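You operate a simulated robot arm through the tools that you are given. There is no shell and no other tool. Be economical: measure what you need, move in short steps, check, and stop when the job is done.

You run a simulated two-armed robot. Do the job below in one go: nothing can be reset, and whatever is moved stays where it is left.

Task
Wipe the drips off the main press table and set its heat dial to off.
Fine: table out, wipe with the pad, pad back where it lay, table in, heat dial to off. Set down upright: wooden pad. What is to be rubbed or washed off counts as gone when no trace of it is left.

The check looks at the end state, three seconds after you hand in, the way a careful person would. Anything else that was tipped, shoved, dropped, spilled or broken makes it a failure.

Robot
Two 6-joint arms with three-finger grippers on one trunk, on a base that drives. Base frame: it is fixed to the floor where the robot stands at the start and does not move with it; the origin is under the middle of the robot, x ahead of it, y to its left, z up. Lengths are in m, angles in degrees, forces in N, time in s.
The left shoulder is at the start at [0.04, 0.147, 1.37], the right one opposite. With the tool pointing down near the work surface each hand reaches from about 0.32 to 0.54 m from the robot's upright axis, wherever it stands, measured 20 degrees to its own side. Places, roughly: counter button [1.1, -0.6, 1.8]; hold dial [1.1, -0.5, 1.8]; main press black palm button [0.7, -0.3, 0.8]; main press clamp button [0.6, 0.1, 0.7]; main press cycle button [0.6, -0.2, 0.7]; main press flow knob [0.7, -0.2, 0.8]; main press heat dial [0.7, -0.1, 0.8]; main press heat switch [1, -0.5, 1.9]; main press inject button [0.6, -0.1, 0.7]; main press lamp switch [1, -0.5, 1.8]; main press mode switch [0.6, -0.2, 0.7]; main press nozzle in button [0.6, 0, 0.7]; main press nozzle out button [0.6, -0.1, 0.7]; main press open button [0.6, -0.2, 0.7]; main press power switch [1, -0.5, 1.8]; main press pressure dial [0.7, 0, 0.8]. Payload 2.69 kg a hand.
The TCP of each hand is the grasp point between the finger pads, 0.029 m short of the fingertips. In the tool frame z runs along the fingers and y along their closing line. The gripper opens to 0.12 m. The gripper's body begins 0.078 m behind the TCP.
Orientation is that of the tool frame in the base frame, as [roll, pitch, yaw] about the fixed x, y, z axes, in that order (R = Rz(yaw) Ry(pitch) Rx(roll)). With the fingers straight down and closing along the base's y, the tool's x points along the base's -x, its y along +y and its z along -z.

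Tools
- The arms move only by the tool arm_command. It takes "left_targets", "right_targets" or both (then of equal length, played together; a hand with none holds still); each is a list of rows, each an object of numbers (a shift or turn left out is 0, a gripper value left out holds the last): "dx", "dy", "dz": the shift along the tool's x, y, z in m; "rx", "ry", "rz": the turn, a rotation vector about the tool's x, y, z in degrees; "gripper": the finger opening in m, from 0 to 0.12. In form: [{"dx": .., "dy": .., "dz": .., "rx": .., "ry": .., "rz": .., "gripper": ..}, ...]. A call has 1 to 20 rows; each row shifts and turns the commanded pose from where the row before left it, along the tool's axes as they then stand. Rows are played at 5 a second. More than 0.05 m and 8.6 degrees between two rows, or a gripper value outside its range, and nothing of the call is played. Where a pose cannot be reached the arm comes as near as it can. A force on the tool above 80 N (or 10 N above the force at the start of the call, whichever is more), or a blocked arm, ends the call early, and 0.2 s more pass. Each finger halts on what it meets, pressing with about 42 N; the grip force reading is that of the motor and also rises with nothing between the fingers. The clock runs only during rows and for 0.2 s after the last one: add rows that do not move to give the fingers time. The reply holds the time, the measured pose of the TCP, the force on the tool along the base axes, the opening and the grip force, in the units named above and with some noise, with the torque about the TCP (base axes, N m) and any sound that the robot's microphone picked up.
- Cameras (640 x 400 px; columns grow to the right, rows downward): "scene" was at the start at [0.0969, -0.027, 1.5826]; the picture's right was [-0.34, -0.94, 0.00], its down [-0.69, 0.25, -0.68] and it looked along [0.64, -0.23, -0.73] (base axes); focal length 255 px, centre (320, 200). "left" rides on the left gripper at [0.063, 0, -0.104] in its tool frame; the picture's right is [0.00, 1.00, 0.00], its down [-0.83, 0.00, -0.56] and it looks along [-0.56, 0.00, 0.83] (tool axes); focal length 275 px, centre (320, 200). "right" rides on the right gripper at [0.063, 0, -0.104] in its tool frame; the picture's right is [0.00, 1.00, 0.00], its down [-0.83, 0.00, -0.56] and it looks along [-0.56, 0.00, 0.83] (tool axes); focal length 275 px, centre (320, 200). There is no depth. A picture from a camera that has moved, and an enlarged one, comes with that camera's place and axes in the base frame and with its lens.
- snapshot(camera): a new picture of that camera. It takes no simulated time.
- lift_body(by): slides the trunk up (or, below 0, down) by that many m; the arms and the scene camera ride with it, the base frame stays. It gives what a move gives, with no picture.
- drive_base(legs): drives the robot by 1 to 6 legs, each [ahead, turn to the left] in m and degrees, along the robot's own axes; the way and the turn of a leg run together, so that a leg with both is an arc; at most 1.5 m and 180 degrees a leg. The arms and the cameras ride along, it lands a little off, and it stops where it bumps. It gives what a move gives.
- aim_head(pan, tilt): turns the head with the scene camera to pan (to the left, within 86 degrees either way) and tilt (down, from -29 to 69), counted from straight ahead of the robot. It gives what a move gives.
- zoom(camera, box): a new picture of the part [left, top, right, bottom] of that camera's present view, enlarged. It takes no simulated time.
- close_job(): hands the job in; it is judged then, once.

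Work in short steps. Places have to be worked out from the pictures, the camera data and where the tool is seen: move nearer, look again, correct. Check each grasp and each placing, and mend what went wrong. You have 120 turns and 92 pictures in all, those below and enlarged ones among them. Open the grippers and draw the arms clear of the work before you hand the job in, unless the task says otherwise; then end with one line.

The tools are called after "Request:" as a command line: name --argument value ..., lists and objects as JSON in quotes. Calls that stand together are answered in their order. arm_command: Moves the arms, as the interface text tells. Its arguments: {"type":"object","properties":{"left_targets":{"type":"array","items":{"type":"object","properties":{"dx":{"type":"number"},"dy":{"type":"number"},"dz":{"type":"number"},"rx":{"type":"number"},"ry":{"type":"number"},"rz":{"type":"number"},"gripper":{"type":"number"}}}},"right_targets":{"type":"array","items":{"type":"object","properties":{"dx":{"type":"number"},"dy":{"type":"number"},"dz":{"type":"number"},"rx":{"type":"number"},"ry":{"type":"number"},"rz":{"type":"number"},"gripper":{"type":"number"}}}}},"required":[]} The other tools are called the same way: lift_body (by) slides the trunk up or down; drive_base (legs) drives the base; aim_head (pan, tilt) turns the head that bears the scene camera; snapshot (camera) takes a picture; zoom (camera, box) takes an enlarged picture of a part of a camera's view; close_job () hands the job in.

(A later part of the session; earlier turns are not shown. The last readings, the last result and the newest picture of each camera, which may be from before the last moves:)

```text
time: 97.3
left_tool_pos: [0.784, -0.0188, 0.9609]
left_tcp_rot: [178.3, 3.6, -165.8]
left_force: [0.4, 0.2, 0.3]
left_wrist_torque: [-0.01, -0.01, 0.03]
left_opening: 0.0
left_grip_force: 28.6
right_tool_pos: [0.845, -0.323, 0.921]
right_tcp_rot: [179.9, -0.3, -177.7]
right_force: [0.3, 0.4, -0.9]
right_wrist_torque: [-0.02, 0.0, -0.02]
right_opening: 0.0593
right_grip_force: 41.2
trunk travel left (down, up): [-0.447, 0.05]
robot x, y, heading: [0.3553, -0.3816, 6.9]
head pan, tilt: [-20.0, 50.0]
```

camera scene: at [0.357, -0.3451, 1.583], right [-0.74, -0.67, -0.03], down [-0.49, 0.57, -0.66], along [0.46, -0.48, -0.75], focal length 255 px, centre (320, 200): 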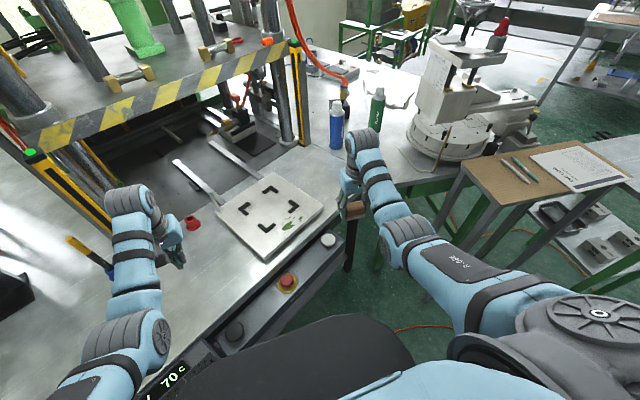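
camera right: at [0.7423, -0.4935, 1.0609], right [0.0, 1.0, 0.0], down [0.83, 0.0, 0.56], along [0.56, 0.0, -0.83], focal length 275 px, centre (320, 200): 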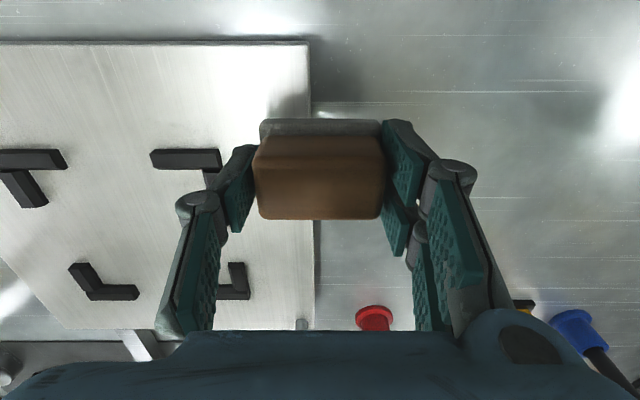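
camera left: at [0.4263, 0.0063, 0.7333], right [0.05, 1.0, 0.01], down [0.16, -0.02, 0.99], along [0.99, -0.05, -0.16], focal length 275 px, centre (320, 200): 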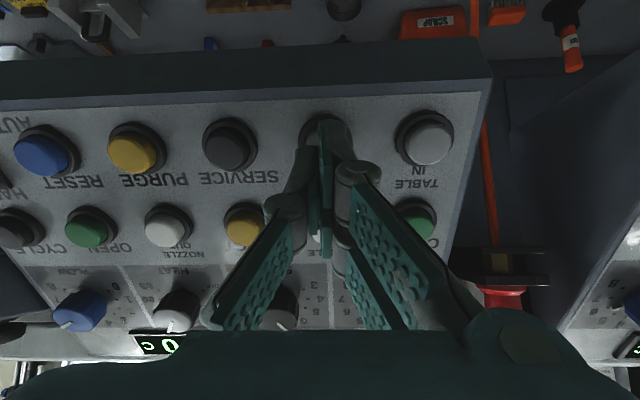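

Correct yaw, shift to (0.868,-0.333), and descend 2.2 cm.

Request:
arm_command --right_targets '[{"rz": 7.1, "ry": -0.3}, {"dx": -0.0238, "dy": -0.008}, {"dz": 0.022}, {}, {}]'

Request:
snapshot --camera "right"

```text
time: 98.5
left_tool_pos: [0.7821, -0.0174, 0.96]
left_tcp_rot: [178.5, 3.6, -165.9]
left_force: [-0.1, -0.2, 0.0]
left_wrist_torque: [-0.06, 0.03, -0.02]
left_opening: 0.0002
left_grip_force: 28.8
right_tool_pos: [0.8528, -0.3454, 0.9052]
right_tcp_rot: [179.8, 0.0, 175.1]
right_force: [-0.1, -0.4, 0.0]
right_wrist_torque: [-0.04, 0.02, 0.02]
right_opening: 0.0589
right_grip_force: 42.3
right hand out of reach, approached as far as the arm can: row 2, 3
trunk travel left (down, up): [-0.447, 0.05]
robot x, y, heading: [0.3507, -0.3836, 7.3]
head pan, tilt: [-20.0, 50.0]
```

```text
37 pictures are left
camera right: at [0.7893, -0.3408, 1.0085], right [0.08, 1.0, 0.0], down [0.83, -0.07, 0.56], along [0.55, -0.04, -0.83], focal length 275 px, centre (320, 200)
```

right: 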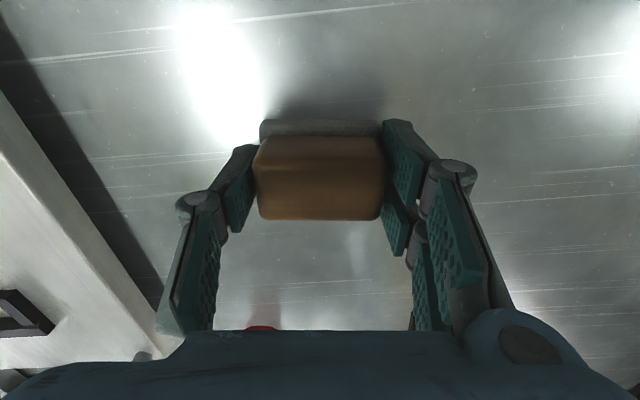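

Lift 3 cm, lower the trunk 3 cm for more reach, and nudge base (+0.012 m, +1.5°).

Request:
arm_command --right_targets '[{"dz": -0.02}, {"dz": -0.015}, {}]'

Request:
lift_body --by -0.035

Request:
drive_base --legs '[[0.012, 1.5]]'

```text
time: 99.3
left_tool_pos: [0.784, -0.0164, 0.9601]
left_tcp_rot: [178.4, 3.5, -165.8]
left_force: [0.5, -0.3, 0.8]
left_wrist_torque: [0.03, 0.0, -0.01]
left_opening: 0.0
left_grip_force: 28.8
right_tool_pos: [0.8617, -0.3407, 0.9355]
right_tcp_rot: [-179.9, -0.1, 175.0]
right_force: [-0.5, 0.0, -0.7]
right_wrist_torque: [-0.01, -0.03, 0.03]
right_opening: 0.0591
right_grip_force: 42.6
right hand out of reach, approached as far as the arm can: row 1, 2
trunk travel left (down, up): [-0.447, 0.05]
robot x, y, heading: [0.3518, -0.383, 7.2]
head pan, tilt: [-20.0, 50.0]
```

```text
time: 100.1
left_tool_pos: [0.7825, -0.0169, 0.9236]
left_tcp_rot: [178.4, 3.6, -165.8]
left_force: [-0.5, -0.7, -1.0]
left_wrist_torque: [-0.01, -0.01, -0.03]
left_opening: 0.0
left_grip_force: 28.4
right_tool_pos: [0.8615, -0.3415, 0.8999]
right_tcp_rot: [179.9, -0.2, 175.0]
right_force: [0.3, -0.3, -0.3]
right_wrist_torque: [-0.01, -0.04, 0.0]
right_opening: 0.0588
right_grip_force: 41.9
trunk travel left (down, up): [-0.412, 0.085]
robot x, y, heading: [0.3506, -0.3847, 7.2]
head pan, tilt: [-20.0, 50.0]
```

```text
time: 100.9
left_tool_pos: [0.7842, -0.0054, 0.9261]
left_tcp_rot: [178.2, 3.8, -164.4]
left_force: [-0.3, -0.3, -0.2]
left_wrist_torque: [-0.02, -0.03, -0.02]
left_opening: 0.0
left_grip_force: 28.1
right_tool_pos: [0.8695, -0.3279, 0.9019]
right_tcp_rot: [179.9, 0.0, 176.5]
right_force: [0.2, -0.6, -0.5]
right_wrist_torque: [-0.01, -0.02, 0.01]
right_opening: 0.059
right_grip_force: 42.2
trunk travel left (down, up): [-0.412, 0.085]
robot x, y, heading: [0.3668, -0.3816, 8.5]
head pan, tilt: [-20.0, 50.0]
```

Nearly exact. Fine-tune and descend to just above the rest height.

Request:
arm_command --right_targets '[{"rz": 1.3, "dy": -0.0055, "dx": 0.001}, {"dz": 0.008}, {}, {}]'

```text
time: 101.9
left_tool_pos: [0.7856, -0.0036, 0.924]
left_tcp_rot: [178.4, 3.7, -164.4]
left_force: [-0.5, 0.5, 1.1]
left_wrist_torque: [-0.02, 0.02, 0.02]
left_opening: 0.0
left_grip_force: 28.6
right_tool_pos: [0.8722, -0.3304, 0.8903]
right_tcp_rot: [180.0, -0.2, 175.2]
right_force: [0.3, 0.0, -1.3]
right_wrist_torque: [-0.03, -0.01, 0.0]
right_opening: 0.0588
right_grip_force: 42.0
right hand out of reach, approached as far as the arm can: row 1
trunk travel left (down, up): [-0.412, 0.085]
robot x, y, heading: [0.3635, -0.3826, 8.6]
head pan, tilt: [-20.0, 50.0]
```

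Adjust 4 mm back, 3 mm right, and lower the last 2.5 mm.

Request:
arm_command --right_targets '[{"dx": 0.0035, "dy": -0.0035}, {"dz": 0.0025}, {}, {}]'

```text
time: 102.9
left_tool_pos: [0.7837, -0.0039, 0.9237]
left_tcp_rot: [178.5, 3.6, -164.3]
left_force: [-0.2, -0.2, 0.7]
left_wrist_torque: [0.0, -0.01, 0.01]
left_opening: 0.0001
left_grip_force: 28.6
right_tool_pos: [0.8696, -0.3319, 0.8867]
right_tcp_rot: [-179.9, -0.4, 175.2]
right_force: [0.4, -0.6, -1.0]
right_wrist_torque: [-0.03, -0.05, -0.04]
right_opening: 0.0592
right_grip_force: 41.9
trunk travel left (down, up): [-0.412, 0.085]
robot x, y, heading: [0.3642, -0.3829, 8.7]
head pan, tilt: [-20.0, 50.0]
```

No contact force yet; lower a few more mm, watching force.

Request:
arm_command --right_targets '[{"dz": 0.0015, "ry": -0.4}, {"dz": 0.0015}, {}]'

Request:
snapshot --camera "right"

```text
time: 103.7
left_tool_pos: [0.7844, -0.0046, 0.9248]
left_tcp_rot: [178.4, 3.6, -164.2]
left_force: [-0.8, -0.2, -0.7]
left_wrist_torque: [-0.01, -0.01, -0.01]
left_opening: 0.0001
left_grip_force: 28.6
right_tool_pos: [0.87, -0.3324, 0.8842]
right_tcp_rot: [-179.9, 0.1, 175.3]
right_force: [0.1, -0.1, -1.5]
right_wrist_torque: [0.01, 0.0, -0.01]
right_opening: 0.0591
right_grip_force: 41.6
trunk travel left (down, up): [-0.412, 0.085]
robot x, y, heading: [0.3691, -0.3815, 8.6]
head pan, tilt: [-20.0, 50.0]
```

```text
36 pictures are left
camera right: at [0.8073, -0.3272, 0.9888], right [0.08, 1.0, 0.0], down [0.83, -0.06, 0.56], along [0.56, -0.05, -0.83], focal length 275 px, centre (320, 200)
```

right: 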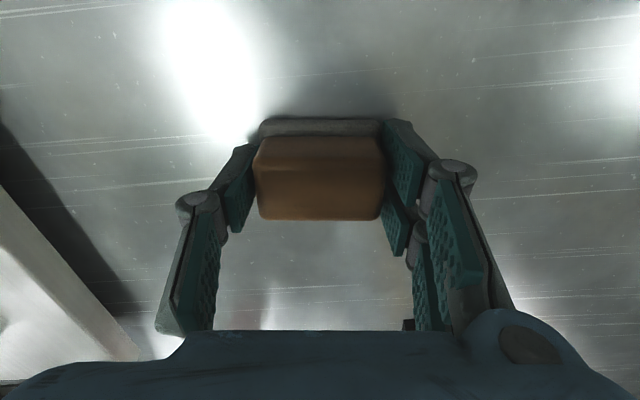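

Still no contact; continue in 1.5 mm steps.

Request:
arm_command --right_targets '[{"dz": 0.0015}, {"dz": 0.0015}, {"dz": 0.001}, {}]'

```text
time: 104.7
left_tool_pos: [0.7838, -0.0059, 0.9254]
left_tcp_rot: [178.4, 3.8, -164.3]
left_force: [-0.9, 0.3, 0.5]
left_wrist_torque: [0.01, 0.03, 0.0]
left_opening: 0.0
left_grip_force: 28.6
right_tool_pos: [0.8685, -0.3317, 0.8837]
right_tcp_rot: [179.9, 0.7, 175.1]
right_force: [8.9, 1.6, 29.8]
right_wrist_torque: [-0.06, 0.26, 0.0]
right_opening: 0.059
right_grip_force: 42.0
trunk travel left (down, up): [-0.412, 0.085]
robot x, y, heading: [0.3663, -0.3853, 8.5]
head pan, tilt: [-20.0, 50.0]
```

Contact. Ease off 2.5 mm, open, then raise straight up.

Request:
arm_command --right_targets '[{"dz": -0.003}, {"gripper": 0.08}, {}, {"gripper": 0.1}, {}, {"dz": -0.03}, {"dz": -0.04}, {}]'

Request:
snapshot --camera "right"

```text
time: 106.5
left_tool_pos: [0.785, -0.0041, 0.9244]
left_tcp_rot: [178.5, 3.6, -164.3]
left_force: [0.0, 1.2, -0.3]
left_wrist_torque: [-0.02, 0.0, 0.02]
left_opening: 0.0
left_grip_force: 28.7
right_tool_pos: [0.8857, -0.3223, 0.9498]
right_tcp_rot: [-179.9, 0.2, 175.2]
right_force: [0.4, -0.4, 0.2]
right_wrist_torque: [0.01, 0.02, -0.01]
right_opening: 0.1
right_grip_force: 0.1
right hand out of reach, approached as far as the arm can: row 6, 7
trunk travel left (down, up): [-0.412, 0.085]
robot x, y, heading: [0.366, -0.3844, 8.4]
head pan, tilt: [-20.0, 50.0]
```

```text
35 pictures are left
camera right: at [0.8236, -0.3178, 1.0533], right [0.08, 1.0, 0.0], down [0.83, -0.06, 0.56], along [0.56, -0.04, -0.83], focal length 275 px, centre (320, 200)
```

right: 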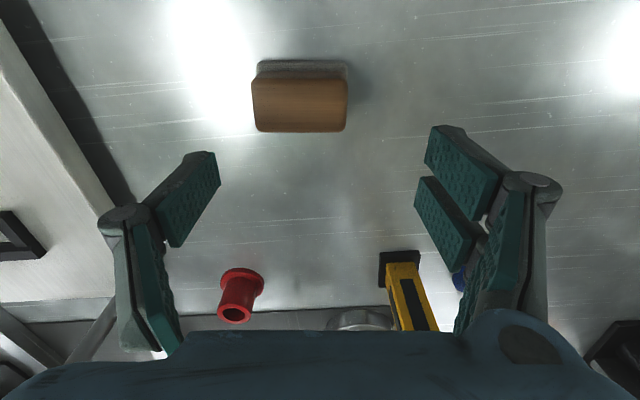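

Pad stands upright at ≈(0.866,-0.333), its original spot. Now raise the trunk and drive back to the control-panel stance.

Request:
lift_body --by 0.085

Request:
drive_base --legs '[[-0.12, 0], [0, -53.5], [-0.5, 0], [0, 35]]'

Request:
aim_head --pan 5 --tilt 45

Request:
snapshot --camera "scene"

```text
time: 107.7
left_tool_pos: [0.7851, -0.0041, 1.0098]
left_tcp_rot: [178.4, 3.6, -164.4]
left_force: [0.1, -0.3, -0.1]
left_wrist_torque: [0.02, -0.04, 0.02]
left_opening: 0.0
left_grip_force: 28.0
right_tool_pos: [0.8867, -0.3232, 1.0346]
right_tcp_rot: [-179.9, 0.2, 175.2]
right_force: [0.2, 0.2, -0.5]
right_wrist_torque: [0.02, -0.02, 0.01]
right_opening: 0.0999
right_grip_force: 0.0
trunk travel left (down, up): [-0.497, 0.0]
robot x, y, heading: [0.3645, -0.3862, 8.6]
head pan, tilt: [-20.0, 50.0]
```

```text
time: 115.6
left_tool_pos: [0.4165, 0.1733, 1.0087]
left_tcp_rot: [178.3, 3.7, 176.5]
left_force: [-0.2, -0.4, 0.8]
left_wrist_torque: [-0.03, 0.04, -0.06]
left_opening: 0.0001
left_grip_force: 28.7
right_tool_pos: [0.4091, -0.1602, 1.0324]
right_tcp_rot: [180.0, 0.1, 156.1]
right_force: [-0.1, -0.8, -0.2]
right_wrist_torque: [0.01, 0.0, -0.01]
right_opening: 0.1
right_grip_force: 0.0
trunk travel left (down, up): [-0.497, 0.0]
robot x, y, heading: [-0.1013, -0.0494, -10.5]
head pan, tilt: [-20.0, 50.0]
```

```text
time: 116.5
left_tool_pos: [0.417, 0.1741, 1.008]
left_tcp_rot: [178.4, 3.5, 176.5]
left_force: [0.8, 0.0, 0.2]
left_wrist_torque: [0.01, 0.0, 0.02]
left_opening: 0.0
left_grip_force: 27.8
right_tool_pos: [0.4094, -0.1598, 1.0342]
right_tcp_rot: [-179.8, 0.2, 156.1]
right_force: [-0.6, -0.4, 0.9]
right_wrist_torque: [-0.04, 0.02, -0.01]
right_opening: 0.1003
right_grip_force: 0.1
trunk travel left (down, up): [-0.497, 0.0]
robot x, y, heading: [-0.1026, -0.044, -10.6]
head pan, tilt: [5.0, 45.0]
```

```text
34 pictures are left
camera scene: at [0.0001, -0.0554, 1.5853], right [-0.1, -1.0, 0.0], down [-0.7, 0.07, -0.71], along [0.7, -0.07, -0.71], focal length 255 px, centre (320, 200)
```

scene: 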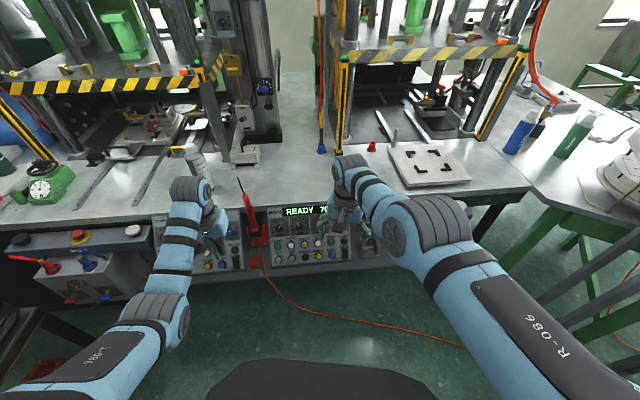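

Back in front of the panel. Prepare the left hand: shift right, go down, and tilt to ~46° while still clear of the panel.

Request:
arm_command --left_targets '[{"dy": -0.032}, {"dy": -0.032}, {"dy": -0.03}, {"dz": 0.045}, {"dz": 0.045}, {"dz": 0.045}, {"dz": 0.045}, {"dz": 0.03}, {"ry": -7.1}, {"ry": -7.1}, {"ry": -7.1}, {"ry": -7.1}, {"ry": -7.1}, {"ry": -7.1}, {}, {}]' --right_targets '[{"dy": -0.03}, {"dy": -0.03}, {"dy": -0.03}, {"dy": -0.03}, {"dy": -0.03}, {}, {}, {}, {}, {}, {}, {}, {}, {}, {}, {}]'

```text
time: 119.8
left_tool_pos: [0.4052, 0.0862, 0.8216]
left_tcp_rot: [177.7, 46.3, 174.8]
left_force: [-1.0, 0.4, 0.2]
left_wrist_torque: [0.0, 0.0, -0.01]
left_opening: 0.0001
left_grip_force: 28.1
left hand out of reach, approached as far as the arm can: row 7, 8
right_tool_pos: [0.4138, -0.2941, 1.017]
right_tcp_rot: [-179.8, 0.1, 156.2]
right_force: [-0.3, 0.5, -0.4]
right_wrist_torque: [0.0, 0.01, -0.01]
right_opening: 0.0999
right_grip_force: 0.0
right hand out of reach, approached as far as the arm can: row 1, 2, 3, 4, 5
trunk travel left (down, up): [-0.497, 0.0]
robot x, y, heading: [-0.1042, -0.0463, -10.5]
head pan, tilt: [5.0, 45.0]
```

Lower the trunk 0.09 m and drive ahead 0.135 m, so the tip arrives just above TABLE IN.

Request:
lift_body --by -0.085

Request:
drive_base --legs '[[0.13, 0]]'

Request:
snapshot --camera "left"

```text
time: 121.1
left_tool_pos: [0.4056, 0.0881, 0.7363]
left_tcp_rot: [177.7, 46.2, 174.9]
left_force: [-0.5, 0.2, -0.5]
left_wrist_torque: [0.02, 0.0, 0.01]
left_opening: 0.0
left_grip_force: 28.3
right_tool_pos: [0.4137, -0.294, 0.9334]
right_tcp_rot: [-179.9, 0.1, 156.1]
right_force: [0.3, -0.1, 0.9]
right_wrist_torque: [0.01, -0.02, 0.0]
right_opening: 0.0999
right_grip_force: 0.1
trunk travel left (down, up): [-0.412, 0.085]
robot x, y, heading: [-0.1041, -0.0443, -10.8]
head pan, tilt: [5.0, 45.0]
```

```text
time: 122.3
left_tool_pos: [0.5296, 0.0644, 0.7381]
left_tcp_rot: [177.7, 46.4, 174.9]
left_force: [0.2, 0.0, 0.3]
left_wrist_torque: [0.0, 0.02, -0.01]
left_opening: 0.0
left_grip_force: 28.3
right_tool_pos: [0.5397, -0.3173, 0.9345]
right_tcp_rot: [180.0, 0.2, 156.1]
right_force: [0.0, 0.3, 0.2]
right_wrist_torque: [-0.01, -0.06, -0.02]
right_opening: 0.1001
right_grip_force: 0.1
trunk travel left (down, up): [-0.412, 0.085]
robot x, y, heading: [0.0235, -0.068, -10.6]
head pan, tilt: [5.0, 45.0]
```

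```text
33 pictures are left
camera left: at [0.4105, 0.0708, 0.7645], right [0.06, 1.0, 0.03], down [0.17, -0.04, 0.98], along [0.98, -0.06, -0.17], focal length 275 px, centre (320, 200)
```

left: 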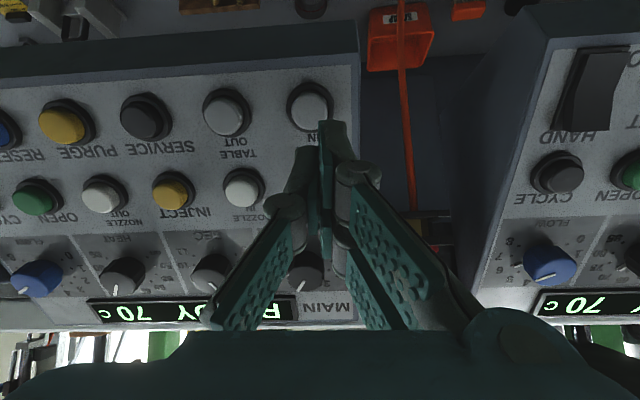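

Tip at (0.551,0.062,0.718), button ≈(0.567,0.057,0.677). Move forward/down to just before the cap.

Request:
arm_command --left_targets '[{"dx": 0.001, "dy": -0.003, "dz": 0.013}, {"dx": 0.001, "dy": -0.003, "dz": 0.013}, {}, {}]'

Request:
snapshot --camera "left"

```text
time: 123.3
left_tool_pos: [0.549, 0.0575, 0.7164]
left_tcp_rot: [177.8, 46.2, 175.1]
left_force: [0.8, 0.9, -0.4]
left_wrist_torque: [0.0, 0.01, 0.0]
left_opening: 0.0
left_grip_force: 28.6
right_tool_pos: [0.5405, -0.3181, 0.9334]
right_tcp_rot: [-179.9, 0.1, 156.2]
right_force: [0.7, -0.1, -0.8]
right_wrist_torque: [-0.01, 0.02, 0.0]
right_opening: 0.1002
right_grip_force: 0.0
trunk travel left (down, up): [-0.412, 0.085]
robot x, y, heading: [0.0239, -0.0665, -10.5]
head pan, tilt: [5.0, 45.0]
```

```text
32 pictures are left
camera left: at [0.4291, 0.0636, 0.7441], right [0.06, 1.0, 0.03], down [0.17, -0.04, 0.98], along [0.98, -0.06, -0.17], focal length 275 px, centre (320, 200)
```

left: 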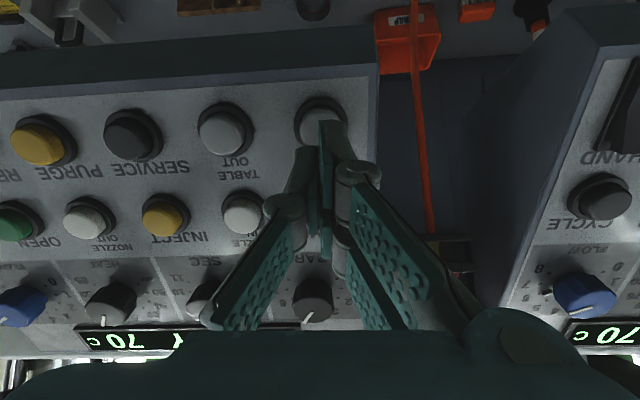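

Aligned. Press by lowering the trunk 2.4 cm as before.

Request:
lift_body --by -0.023

Request:
snapshot --camera "scene"

```text
time: 124.0
left_tool_pos: [0.5467, 0.0572, 0.694]
left_tcp_rot: [177.6, 46.1, 175.0]
left_force: [-2.0, -0.5, 3.1]
left_wrist_torque: [0.0, -0.04, 0.03]
left_opening: 0.0002
left_grip_force: 29.1
right_tool_pos: [0.5407, -0.3171, 0.9104]
right_tcp_rot: [180.0, 0.2, 156.1]
right_force: [0.1, -0.5, 0.0]
right_wrist_torque: [0.04, 0.0, -0.02]
right_opening: 0.1002
right_grip_force: 0.1
trunk travel left (down, up): [-0.389, 0.108]
robot x, y, heading: [0.0257, -0.068, -10.4]
head pan, tilt: [5.0, 45.0]
heard: click
```

```text
31 pictures are left
camera scene: at [0.1247, -0.0799, 1.4775], right [-0.1, -1.0, 0.0], down [-0.7, 0.07, -0.71], along [0.7, -0.07, -0.71], focal length 255 px, centre (320, 200)
```

scene: 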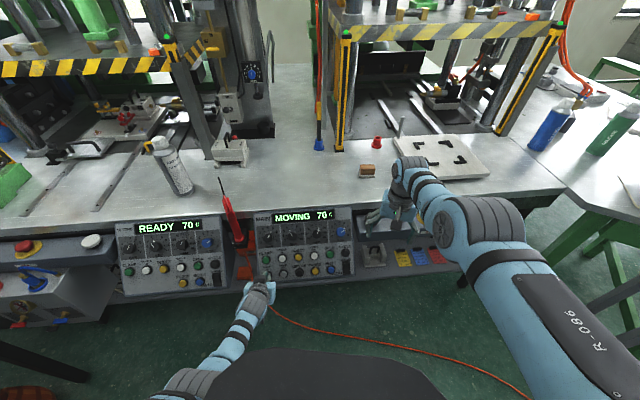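

Click and MOVING. Release, back off 0.15 m, let the table run in.

Request:
lift_body --by 0.03

Request:
drive_base --legs '[[-0.2, 0]]'

Request:
lift_body --by 0.078

Request:
arm_command --left_targets '[{"ry": 7.8}, {"ry": 7.8}, {"ry": 7.8}, {"ry": 7.8}, {"ry": 7.8}, {"dz": -0.04, "dy": 0.025}, {"dz": -0.04, "dy": 0.025}, {"dz": -0.04, "dy": 0.025}, {"dz": -0.045}, {"dz": -0.045}, {}]'

Request:
snapshot --camera "scene"

```text
time: 124.8
left_tool_pos: [0.5491, 0.0573, 0.724]
left_tcp_rot: [177.7, 46.3, 175.0]
left_force: [0.2, 0.8, 0.4]
left_wrist_torque: [0.01, -0.02, 0.0]
left_opening: 0.0
left_grip_force: 28.4
right_tool_pos: [0.5408, -0.317, 0.9397]
right_tcp_rot: [-179.8, 0.1, 156.1]
right_force: [0.5, -0.1, 0.8]
right_wrist_torque: [-0.04, 0.02, -0.02]
right_opening: 0.1
right_grip_force: 0.0
trunk travel left (down, up): [-0.419, 0.078]
robot x, y, heading: [0.0259, -0.0684, -10.5]
head pan, tilt: [5.0, 45.0]
```

```text
time: 126.4
left_tool_pos: [0.3539, 0.0936, 0.7223]
left_tcp_rot: [177.7, 46.0, 174.9]
left_force: [0.0, -0.8, -0.6]
left_wrist_torque: [-0.04, 0.01, 0.02]
left_opening: 0.0
left_grip_force: 28.9
right_tool_pos: [0.3475, -0.281, 0.9379]
right_tcp_rot: [-179.8, -0.1, 156.0]
right_force: [-0.3, -0.4, -0.2]
right_wrist_torque: [0.0, 0.04, 0.03]
right_opening: 0.1001
right_grip_force: 0.0
trunk travel left (down, up): [-0.419, 0.078]
robot x, y, heading: [-0.1729, -0.0291, -10.9]
head pan, tilt: [5.0, 45.0]
```

```text
time: 127.5
left_tool_pos: [0.354, 0.0933, 0.8017]
left_tcp_rot: [177.7, 46.3, 175.0]
left_force: [-0.4, -1.0, 0.6]
left_wrist_torque: [-0.01, -0.01, 0.0]
left_opening: 0.0
left_grip_force: 28.8
right_tool_pos: [0.3455, -0.2811, 1.0184]
right_tcp_rot: [-179.8, 0.1, 156.1]
right_force: [0.1, -0.1, 0.5]
right_wrist_torque: [-0.01, 0.04, -0.02]
right_opening: 0.1001
right_grip_force: 0.0
trunk travel left (down, up): [-0.497, 0.0]
robot x, y, heading: [-0.1694, -0.0317, -10.8]
head pan, tilt: [5.0, 45.0]
```

```text
time: 129.9
left_tool_pos: [0.3204, 0.1672, 1.0185]
left_tcp_rot: [178.4, 7.2, 176.4]
left_force: [0.4, 0.4, 0.2]
left_wrist_torque: [-0.01, 0.04, 0.03]
left_opening: 0.0
left_grip_force: 29.1
left hand out of reach, approached as far as the arm can: row 5, 10
right_tool_pos: [0.3449, -0.2811, 1.0174]
right_tcp_rot: [-179.9, 0.1, 156.0]
right_force: [-0.6, 0.2, -0.1]
right_wrist_torque: [0.01, 0.0, 0.03]
right_opening: 0.1
right_grip_force: 0.0
trunk travel left (down, up): [-0.497, 0.0]
robot x, y, heading: [-0.1708, -0.0335, -10.7]
head pan, tilt: [5.0, 45.0]
```

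```text
30 pictures are left
camera scene: at [-0.0687, -0.0425, 1.5853], right [-0.1, -1.0, 0.0], down [-0.7, 0.07, -0.71], along [0.7, -0.07, -0.71], focal length 255 px, centre (320, 200)
```

scene: 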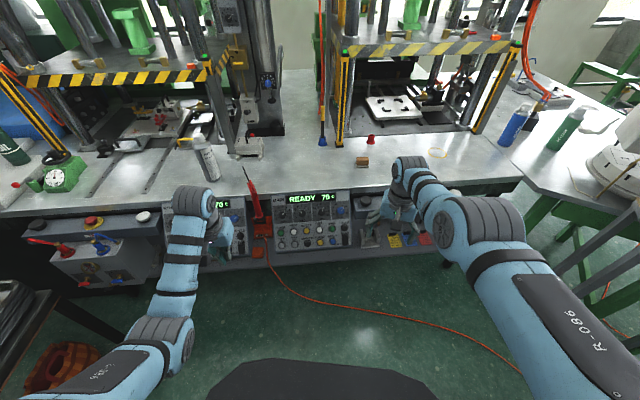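

Table is in, READY. Now the dial with the right hand: turn the base left 13.7° and pose the right hand low and tilted 45°, still away from the panel.

Request:
drive_base --legs '[[0, 13.7]]'

Request:
arm_command --right_targets '[{"rz": -5, "gripper": 0.05}, {"rz": -5}, {"dz": 0.045}, {"dz": 0.045}, {"dz": 0.045}, {"dz": 0.035}, {"ry": -7.1}, {"ry": -7.1}, {"ry": -7.1}, {"ry": -7.1}, {"ry": -7.1}, {"ry": -7.1}, {"ry": -5}, {}, {}]'

```text
time: 131.2
left_tool_pos: [0.2578, 0.2779, 1.0182]
left_tcp_rot: [178.5, 7.4, -170.0]
left_force: [-0.1, -0.6, 0.3]
left_wrist_torque: [-0.03, 0.0, -0.02]
left_opening: 0.0
left_grip_force: 28.2
right_tool_pos: [0.3895, -0.1508, 1.0178]
right_tcp_rot: [-179.8, 0.1, 169.8]
right_force: [-0.2, 0.0, -0.9]
right_wrist_torque: [-0.04, -0.01, 0.04]
right_opening: 0.0998
right_grip_force: 0.1
trunk travel left (down, up): [-0.497, 0.0]
robot x, y, heading: [-0.1753, -0.0312, 3.1]
head pan, tilt: [5.0, 45.0]
```

```text
time: 134.4
left_tool_pos: [0.259, 0.2779, 1.0189]
left_tcp_rot: [178.4, 7.3, -170.0]
left_force: [-0.4, -0.3, -0.2]
left_wrist_torque: [-0.02, 0.03, 0.0]
left_opening: 0.0001
left_grip_force: 28.7
right_tool_pos: [0.3364, -0.164, 0.8812]
right_tcp_rot: [-179.8, 47.8, 179.8]
right_force: [0.2, 0.1, -0.2]
right_wrist_torque: [0.0, -0.01, 0.02]
right_opening: 0.0501
right_grip_force: 0.1
right hand out of reach, approached as far as the arm can: row 3, 4, 5, 6
trunk travel left (down, up): [-0.497, 0.0]
robot x, y, heading: [-0.1714, -0.0354, 3.1]
head pan, tilt: [5.0, 45.0]
```

Pose is good. Lower the trunk 3 cm, drive ahead 0.23 m, and look at the dial.

Request:
lift_body --by -0.03

Request:
drive_base --legs '[[0.22, 0]]'

Request:
snapshot --camera "right"

```text
time: 135.1
left_tool_pos: [0.2596, 0.2775, 0.9891]
left_tcp_rot: [178.3, 7.3, -169.9]
left_force: [-1.2, 0.2, 0.4]
left_wrist_torque: [0.01, -0.03, 0.02]
left_opening: 0.0001
left_grip_force: 28.6
right_tool_pos: [0.3352, -0.1648, 0.8522]
right_tcp_rot: [-179.8, 47.6, 180.0]
right_force: [-0.3, -0.7, 0.6]
right_wrist_torque: [0.0, 0.04, 0.0]
right_opening: 0.0502
right_grip_force: 0.0
trunk travel left (down, up): [-0.467, 0.03]
robot x, y, heading: [-0.1727, -0.0317, 3.3]
head pan, tilt: [5.0, 45.0]
```

```text
time: 136.8
left_tool_pos: [0.4779, 0.2918, 0.9914]
left_tcp_rot: [178.5, 7.5, -169.7]
left_force: [-0.1, 0.1, -0.4]
left_wrist_torque: [0.01, -0.03, 0.03]
left_opening: 0.0002
left_grip_force: 28.8
right_tool_pos: [0.5535, -0.1513, 0.8552]
right_tcp_rot: [-179.8, 47.9, 179.9]
right_force: [-0.1, -1.0, 0.2]
right_wrist_torque: [0.01, -0.01, 0.02]
right_opening: 0.05
right_grip_force: 0.1
trunk travel left (down, up): [-0.467, 0.03]
robot x, y, heading: [0.0497, -0.0208, 3.6]
head pan, tilt: [5.0, 45.0]
```

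```text
29 pictures are left
camera right: at [0.4347, -0.1508, 0.8772], right [0.0, 1.0, -0.01], down [0.15, 0.01, 0.99], along [0.99, 0.0, -0.15], focal length 275 px, centre (320, 200)
```

right: 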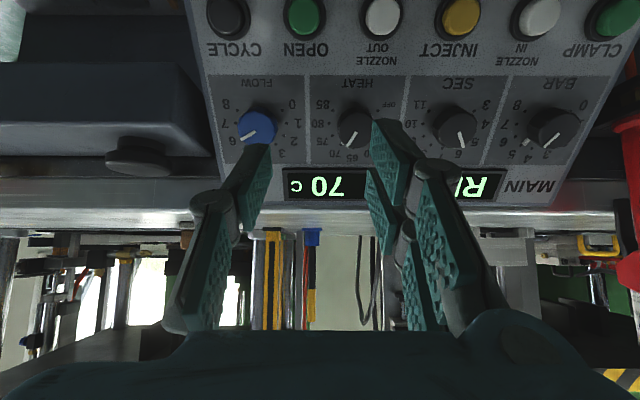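

Dial confirmed at ≈(0.655,-0.12,0.785), ~3 cm wide, pointing at 70. Shift 3.1 cm left, tilt 4° more, advance part-way.

Request:
arm_command --right_targets '[{"dy": 0.031, "ry": -4}, {"dz": 0.02}, {}, {}]'

Request:
snapshot --camera "right"

```text
time: 137.8
left_tool_pos: [0.48, 0.2917, 0.9903]
left_tcp_rot: [178.5, 7.3, -169.8]
left_force: [0.4, -0.1, 0.2]
left_wrist_torque: [0.02, -0.01, 0.01]
left_opening: 0.0001
left_grip_force: 28.3
right_tool_pos: [0.5735, -0.1225, 0.8408]
right_tcp_rot: [-179.4, 51.8, -179.7]
right_force: [0.2, -0.1, 0.0]
right_wrist_torque: [0.01, -0.02, 0.02]
right_opening: 0.0502
right_grip_force: 0.0
trunk travel left (down, up): [-0.467, 0.03]
robot x, y, heading: [0.0481, -0.0195, 3.5]
head pan, tilt: [5.0, 45.0]
```

```text
28 pictures are left
camera right: at [0.4525, -0.1219, 0.8555], right [0.0, 1.0, -0.01], down [0.08, 0.01, 1.0], along [1.0, 0.0, -0.08], focal length 275 px, centre (320, 200)
```

right: 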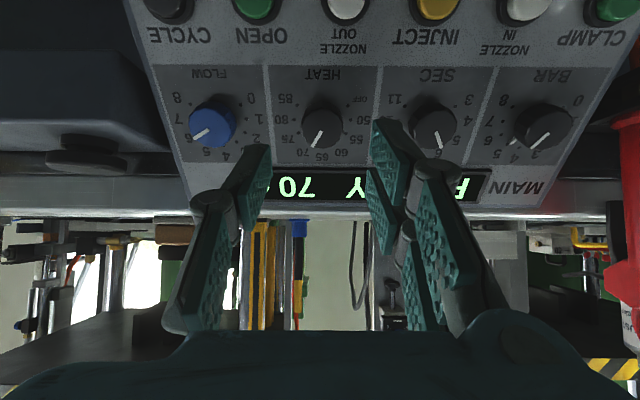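

Laterally centred and the tool axis points at the knob. Advance 3.5 cm along the axis and look.

Request:
arm_command --right_targets '[{"dz": 0.018, "dy": 0.001}, {"dz": 0.017}, {}, {}]'

Request:
snapshot --camera "right"

Request:
zoom --camera "scene" --box '[240, 160, 440, 285]'

```text
time: 138.8
left_tool_pos: [0.4782, 0.2916, 0.9905]
left_tcp_rot: [178.4, 7.3, -169.8]
left_force: [-0.2, -0.6, 0.6]
left_wrist_torque: [-0.03, 0.0, -0.01]
left_opening: 0.0002
left_grip_force: 28.5
right_tool_pos: [0.6005, -0.1179, 0.8186]
right_tcp_rot: [-179.9, 51.7, 180.0]
right_force: [0.3, 0.0, -0.5]
right_wrist_torque: [-0.04, -0.02, -0.01]
right_opening: 0.0501
right_grip_force: 0.0
trunk travel left (down, up): [-0.467, 0.03]
robot x, y, heading: [0.0492, -0.02, 3.4]
head pan, tilt: [5.0, 45.0]
```

```text
27 pictures are left
camera right: at [0.4792, -0.1185, 0.8337], right [0.0, 1.0, -0.01], down [0.08, 0.01, 1.0], along [1.0, 0.0, -0.08], focal length 275 px, centre (320, 200)
```

right: 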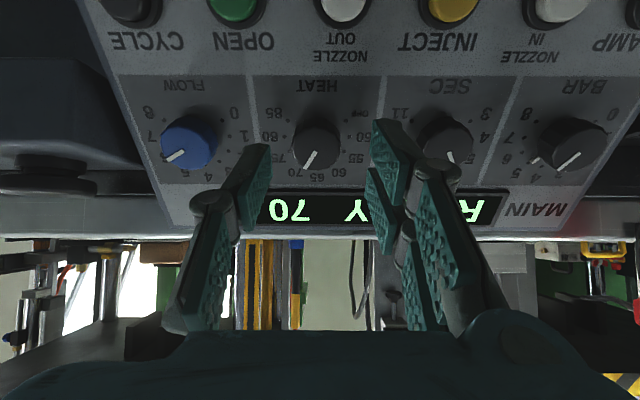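

```text
3.20 times, centred on (340, 222) of scene
camera zoom: at [0.1515, -0.0059, 1.5565], right [0.14, -0.99, 0.0], down [-0.7, -0.1, -0.71], along [0.7, 0.1, -0.71], focal length 815 px, centre (256, 128)
```

zoom: 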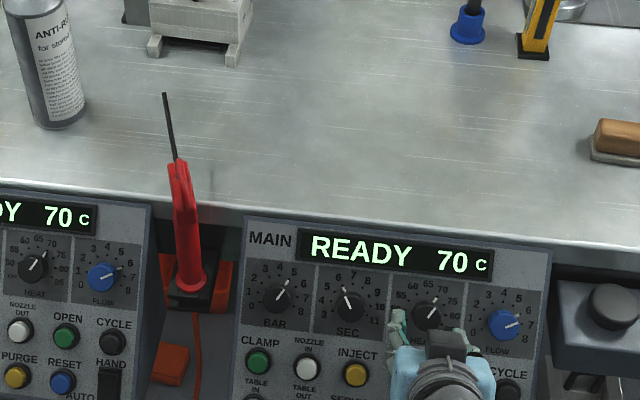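

Triangulated knob ≈(0.6565,-0.118,0.782); it lies ~5 mm above the tool axis and ~4 cm ahead of the tips. Correct and advance 2.5 cm.

Request:
arm_command --right_targets '[{"dx": -0.005, "dy": -0.001}, {"dz": 0.013}, {"dz": 0.012}, {}, {}]'

Request:
snapshot --camera "right"

```text
time: 140.0
left_tool_pos: [0.4806, 0.2911, 0.9905]
left_tcp_rot: [178.5, 7.3, -169.8]
left_force: [-0.1, -0.3, -0.2]
left_wrist_torque: [0.01, 0.01, 0.0]
left_opening: 0.0
left_grip_force: 28.4
right_tool_pos: [0.6124, -0.1205, 0.8129]
right_tcp_rot: [-179.8, 51.7, 180.0]
right_force: [0.0, 0.4, -0.4]
right_wrist_torque: [0.03, 0.0, 0.01]
right_opening: 0.05
right_grip_force: 0.1
right hand out of reach, approached as far as the arm can: row 3
trunk travel left (down, up): [-0.467, 0.03]
robot x, y, heading: [0.0488, -0.0161, 3.4]
head pan, tilt: [5.0, 45.0]
```

```text
25 pictures are left
camera right: at [0.4924, -0.1202, 0.829], right [0.0, 1.0, -0.01], down [0.08, 0.01, 1.0], along [1.0, 0.0, -0.08], focal length 275 px, centre (320, 200)
```

right: 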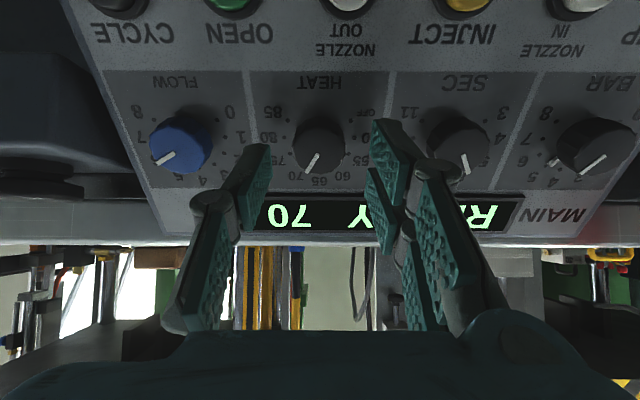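

At the arm's outer limit. Pull back 3 cm, drive 5 cm ahead so the arm is mid-range, lower the trunk 2 cm, look.

Request:
arm_command --right_targets '[{"dz": -0.03, "gripper": 0.046}, {}]'

Request:
drive_base --legs '[[0.045, 0]]'

Request:
lift_body --by -0.02

Request:
snapshot --camera "right"

```text
time: 140.6
left_tool_pos: [0.4799, 0.2911, 0.9895]
left_tcp_rot: [178.6, 7.3, -169.7]
left_force: [0.3, 0.1, -0.7]
left_wrist_torque: [-0.01, 0.01, 0.01]
left_opening: 0.0001
left_grip_force: 28.7
right_tool_pos: [0.5897, -0.1195, 0.8324]
right_tcp_rot: [-179.8, 51.6, -180.0]
right_force: [0.0, -0.3, -0.6]
right_wrist_torque: [0.03, -0.02, 0.04]
right_opening: 0.0461
right_grip_force: 0.1
trunk travel left (down, up): [-0.467, 0.03]
robot x, y, heading: [0.0532, -0.0217, 3.5]
head pan, tilt: [5.0, 45.0]
```

```text
time: 141.5
left_tool_pos: [0.5158, 0.2926, 0.9939]
left_tcp_rot: [178.5, 7.8, -169.8]
left_force: [-1.8, 0.4, 0.5]
left_wrist_torque: [0.01, -0.08, -0.02]
left_opening: 0.0
left_grip_force: 28.6
right_tool_pos: [0.6268, -0.1171, 0.8378]
right_tcp_rot: [-179.8, 52.3, -179.9]
right_force: [-0.6, -0.2, 0.3]
right_wrist_torque: [0.01, -0.03, 0.0]
right_opening: 0.0457
right_grip_force: 0.0
trunk travel left (down, up): [-0.467, 0.03]
robot x, y, heading: [0.0926, -0.0163, 3.2]
head pan, tilt: [5.0, 45.0]
```

```text
time: 142.2
left_tool_pos: [0.5218, 0.2935, 0.9699]
left_tcp_rot: [178.5, 7.4, -169.7]
left_force: [-0.6, -0.2, -0.1]
left_wrist_torque: [-0.04, -0.03, 0.01]
left_opening: 0.0
left_grip_force: 28.6
right_tool_pos: [0.6325, -0.1159, 0.8138]
right_tcp_rot: [-179.8, 51.8, -179.9]
right_force: [0.9, -0.8, 0.1]
right_wrist_torque: [0.02, 0.03, 0.0]
right_opening: 0.0462
right_grip_force: 0.1
trunk travel left (down, up): [-0.447, 0.05]
robot x, y, heading: [0.0933, -0.019, 3.1]
head pan, tilt: [5.0, 45.0]
```

```text
24 pictures are left
camera right: at [0.5113, -0.1169, 0.8282], right [0.0, 1.0, -0.01], down [0.08, 0.01, 1.0], along [1.0, 0.0, -0.08], focal length 275 px, centre (320, 200)
```

right: 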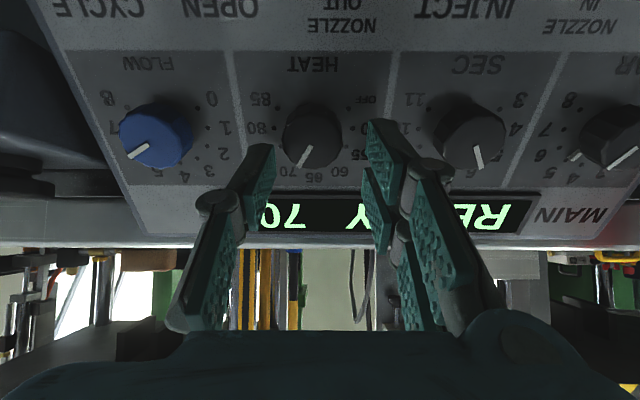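

Knob ≈(0.656,-0.121,0.783). Align (dx +9.6 mm, dy −5 mm), then pre-rotate the hand +59° clockwise before advancing.

Request:
arm_command --right_targets '[{"dx": 0.0096, "dy": -0.005}, {"rz": 8.5}, {"rz": 8.5}, {"rz": 8.5}, {"rz": 8.5}, {"rz": 8.5}, {"rz": 8.5}, {"rz": 8.5}, {}, {}]'

Request:
snapshot --camera "right"

```text
time: 144.4
left_tool_pos: [0.5241, 0.2932, 0.971]
left_tcp_rot: [178.4, 7.3, -169.8]
left_force: [0.4, 0.9, -0.5]
left_wrist_torque: [0.03, -0.05, -0.02]
left_opening: 0.0
left_grip_force: 28.2
right_tool_pos: [0.6281, -0.123, 0.8054]
right_tcp_rot: [132.6, 23.5, 110.0]
right_force: [0.4, 0.1, -1.0]
right_wrist_torque: [0.01, -0.01, 0.02]
right_opening: 0.046
right_grip_force: 0.0
trunk travel left (down, up): [-0.447, 0.05]
robot x, y, heading: [0.0957, -0.0185, 3.2]
head pan, tilt: [5.0, 45.0]
```

```text
23 pictures are left
camera right: at [0.5262, -0.0676, 0.844], right [0.53, 0.51, 0.67], down [-0.17, -0.71, 0.68], along [0.83, -0.48, -0.29], focal length 275 px, centre (320, 200)
```

right: 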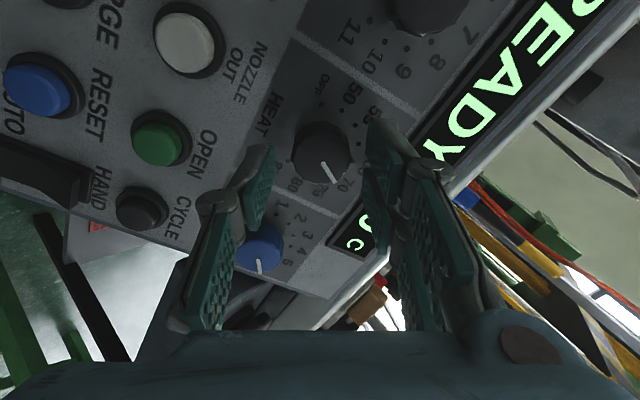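

Perfectly aligned. Advance 2 cm around the knob and look.

Request:
arm_command --right_targets '[{"dz": 0.01}, {"dz": 0.01}, {}]'

Request:
snapshot --camera "right"

```text
time: 145.2
left_tool_pos: [0.522, 0.294, 0.9691]
left_tcp_rot: [178.4, 7.3, -169.8]
left_force: [-0.1, 0.6, 0.1]
left_wrist_torque: [-0.01, -0.01, 0.01]
left_opening: 0.0001
left_grip_force: 28.3
right_tool_pos: [0.6418, -0.1219, 0.795]
right_tcp_rot: [132.4, 23.6, 110.0]
right_force: [-6.2, -0.4, 4.8]
right_wrist_torque: [-0.06, 0.23, -0.08]
right_opening: 0.0467
right_grip_force: 0.7
trunk travel left (down, up): [-0.447, 0.05]
robot x, y, heading: [0.0979, -0.0217, 3.0]
head pan, tilt: [5.0, 45.0]
```

```text
22 pictures are left
camera right: at [0.5408, -0.0676, 0.8329], right [0.53, 0.51, 0.67], down [-0.17, -0.71, 0.68], along [0.83, -0.48, -0.29], focal length 275 px, centre (320, 200)
```

right: 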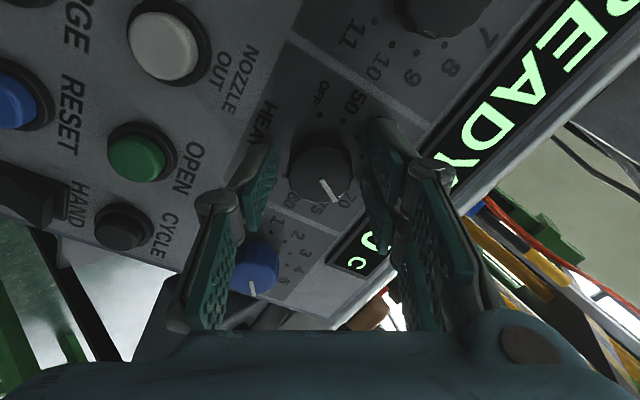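

Tips touch the panel lightly (8 N). Ease 3 mm and close on the knob.

Request:
arm_command --right_targets '[{"dz": -0.003}, {"gripper": 0.03}, {"gripper": 0.02}, {"gripper": 0.015}, {}, {}]'

Request:
snapshot --camera "right"

```text
time: 146.6
left_tool_pos: [0.5242, 0.2939, 0.9704]
left_tcp_rot: [178.4, 7.2, -169.8]
left_force: [0.2, 0.0, 0.5]
left_wrist_torque: [0.01, 0.0, 0.03]
left_opening: 0.0005
left_grip_force: 28.8
right_tool_pos: [0.6418, -0.1212, 0.7952]
right_tcp_rot: [132.5, 23.4, 110.0]
right_force: [2.5, -0.1, -0.2]
right_wrist_torque: [-0.06, 0.14, -0.05]
right_opening: 0.03
right_grip_force: 45.7
trunk travel left (down, up): [-0.447, 0.05]
robot x, y, heading: [0.097, -0.0181, 3.3]
head pan, tilt: [5.0, 45.0]
```

```text
21 pictures are left
camera right: at [0.54, -0.0678, 0.8337], right [0.53, 0.51, 0.67], down [-0.17, -0.71, 0.68], along [0.83, -0.48, -0.29], focal length 275 px, centre (320, 200)
```

right: 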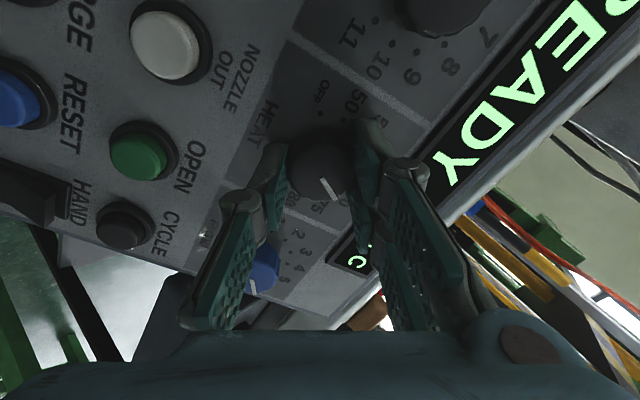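

Gripped (0.030). Turn counter-clockwise 60° first and check the dial follows.

Request:
arm_command --right_targets '[{"rz": -7.5}, {"rz": -7.5}, {"rz": -7.5}, {"rz": -7.5}, {"rz": -7.5}, {"rz": -7.5}, {"rz": -7.5}, {"rz": -7.5}, {}]'

Request:
snapshot --camera "right"

```text
time: 148.6
left_tool_pos: [0.5256, 0.2936, 0.971]
left_tcp_rot: [178.5, 7.3, -169.7]
left_force: [-1.2, -0.2, -0.7]
left_wrist_torque: [0.02, -0.01, 0.01]
left_opening: 0.0001
left_grip_force: 27.9
right_tool_pos: [0.6419, -0.1207, 0.7955]
right_tcp_rot: [-179.0, 51.7, -178.9]
right_force: [7.8, 4.0, 8.4]
right_wrist_torque: [0.24, -0.83, 0.24]
right_opening: 0.0299
right_grip_force: 44.5
trunk travel left (down, up): [-0.447, 0.05]
robot x, y, heading: [0.0961, -0.0169, 3.4]
head pan, tilt: [5.0, 45.0]
```

```text
20 pictures are left
camera right: at [0.521, -0.1215, 0.81], right [-0.01, 1.0, -0.01], down [0.08, 0.01, 1.0], along [1.0, 0.01, -0.08], focal length 275 px, centre (320, 200)
```

right: 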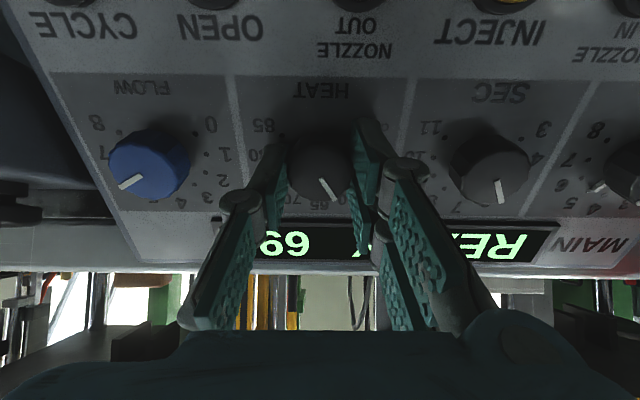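

Dial follows: pointer now at ~60, display 69 °C falling. Continue 60° more.

Request:
arm_command --right_targets '[{"rz": -7.5}, {"rz": -7.5}, {"rz": -7.5}, {"rz": -7.5}, {"rz": -7.5}, {"rz": -7.5}, {"rz": -7.5}, {"rz": -7.5}, {}]'

Request:
snapshot --camera "right"

```text
time: 150.6
left_tool_pos: [0.5241, 0.2949, 0.9683]
left_tcp_rot: [178.5, 7.2, -169.7]
left_force: [0.2, -0.4, 0.8]
left_wrist_torque: [0.0, 0.04, 0.0]
left_opening: 0.0
left_grip_force: 28.5
right_tool_pos: [0.6422, -0.1202, 0.7924]
right_tcp_rot: [-132.1, 22.5, -109.3]
right_force: [7.6, 12.0, 8.7]
right_wrist_torque: [0.91, -0.35, 1.13]
right_opening: 0.0301
right_grip_force: 45.0
trunk travel left (down, up): [-0.447, 0.05]
robot x, y, heading: [0.0913, -0.0147, 3.7]
head pan, tilt: [5.0, 45.0]
```

```text
19 pictures are left
camera right: at [0.5405, -0.1745, 0.835], right [-0.54, 0.48, -0.69], down [-0.18, 0.73, 0.66], along [0.82, 0.48, -0.31], focal length 275 px, centre (320, 200)
```

right: 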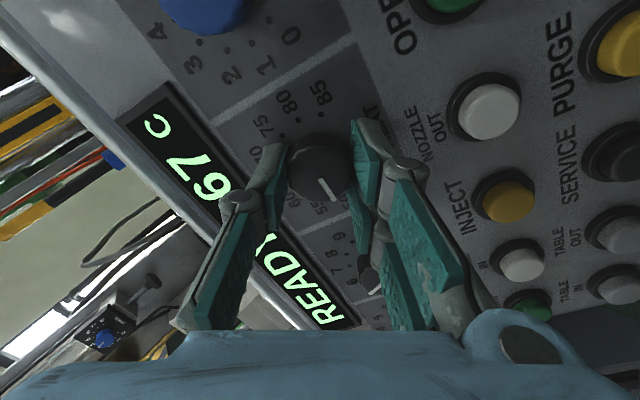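

Now near 50. Continue another 37.5°.

Request:
arm_command --right_targets '[{"rz": -7.5}, {"rz": -7.5}, {"rz": -7.5}, {"rz": -7.5}, {"rz": -7.5}, {}]'

Request:
snapshot --camera "right"

```text
time: 152.0
left_tool_pos: [0.5243, 0.2945, 0.9697]
left_tcp_rot: [178.6, 7.2, -169.8]
left_force: [0.4, 0.6, 0.1]
left_wrist_torque: [0.01, 0.01, -0.02]
left_opening: 0.0
left_grip_force: 28.1
right_tool_pos: [0.6419, -0.1214, 0.7954]
right_tcp_rot: [-128.7, -6.6, -85.1]
right_force: [4.6, 9.4, 4.4]
right_wrist_torque: [0.35, 0.24, -0.2]
right_opening: 0.0299
right_grip_force: 45.2
trunk travel left (down, up): [-0.447, 0.05]
robot x, y, heading: [0.0914, -0.0147, 3.2]
head pan, tilt: [5.0, 45.0]
```

```text
18 pictures are left
camera right: at [0.565, -0.1831, 0.8663], right [-0.61, -0.15, -0.77], down [-0.51, 0.82, 0.25], along [0.6, 0.55, -0.58], focal length 275 px, centre (320, 200)
```

right: 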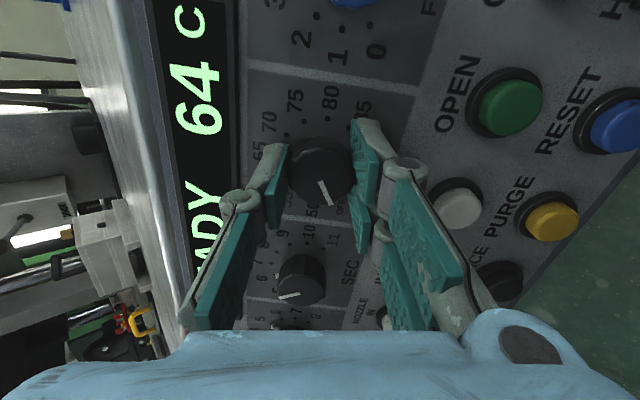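

Zoom on the dial to compare the pointer with OFF.

Request:
zoom --camera "right" --box '[250, 120, 410, 220]'

```text
4.00 times, centred on (330, 170) of right
camera zoom: at [0.565, -0.1831, 0.8663], right [-0.61, -0.15, -0.77], down [-0.51, 0.82, 0.25], along [0.6, 0.55, -0.58], focal length 1101 px, centre (280, 320)
```

zoom: 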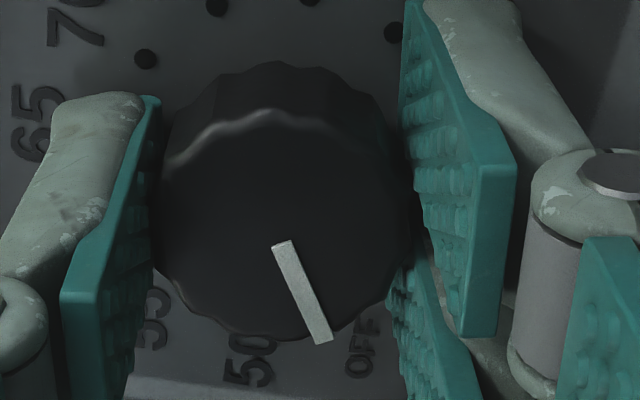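

About 11° to go. Turn 12° more.

Request:
arm_command --right_targets '[{"rz": -6}, {"rz": -6}, {}, {}]'

Request:
zoom --camera "right" --box '[250, 120, 410, 220]'

```text
time: 153.0
left_tool_pos: [0.5233, 0.2947, 0.969]
left_tcp_rot: [178.4, 7.2, -169.7]
left_force: [0.2, 0.3, -0.4]
left_wrist_torque: [0.0, -0.01, 0.01]
left_opening: 0.0
left_grip_force: 27.7
right_tool_pos: [0.6407, -0.1218, 0.7954]
right_tcp_rot: [-130.1, -15.8, -77.3]
right_force: [2.2, 6.2, 0.3]
right_wrist_torque: [0.23, -0.07, -0.39]
right_opening: 0.0298
right_grip_force: 44.8
trunk travel left (down, up): [-0.447, 0.05]
robot x, y, heading: [0.0974, -0.0187, 3.4]
head pan, tilt: [5.0, 45.0]
```

```text
4.00 times, centred on (330, 170) of right
camera zoom: at [0.573, -0.1796, 0.8762], right [-0.58, -0.35, -0.73], down [-0.61, 0.78, 0.12], along [0.53, 0.52, -0.67], focal length 1101 px, centre (280, 320)
```

zoom: 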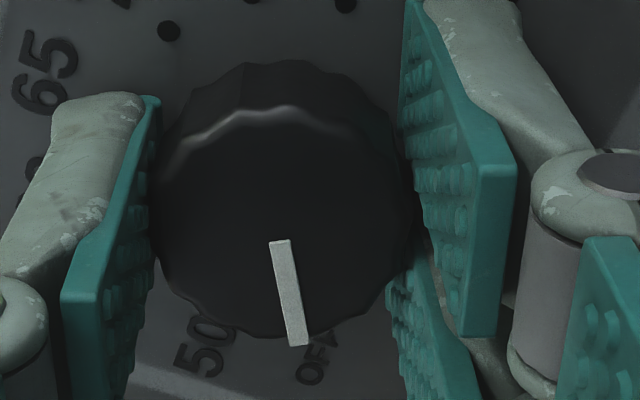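

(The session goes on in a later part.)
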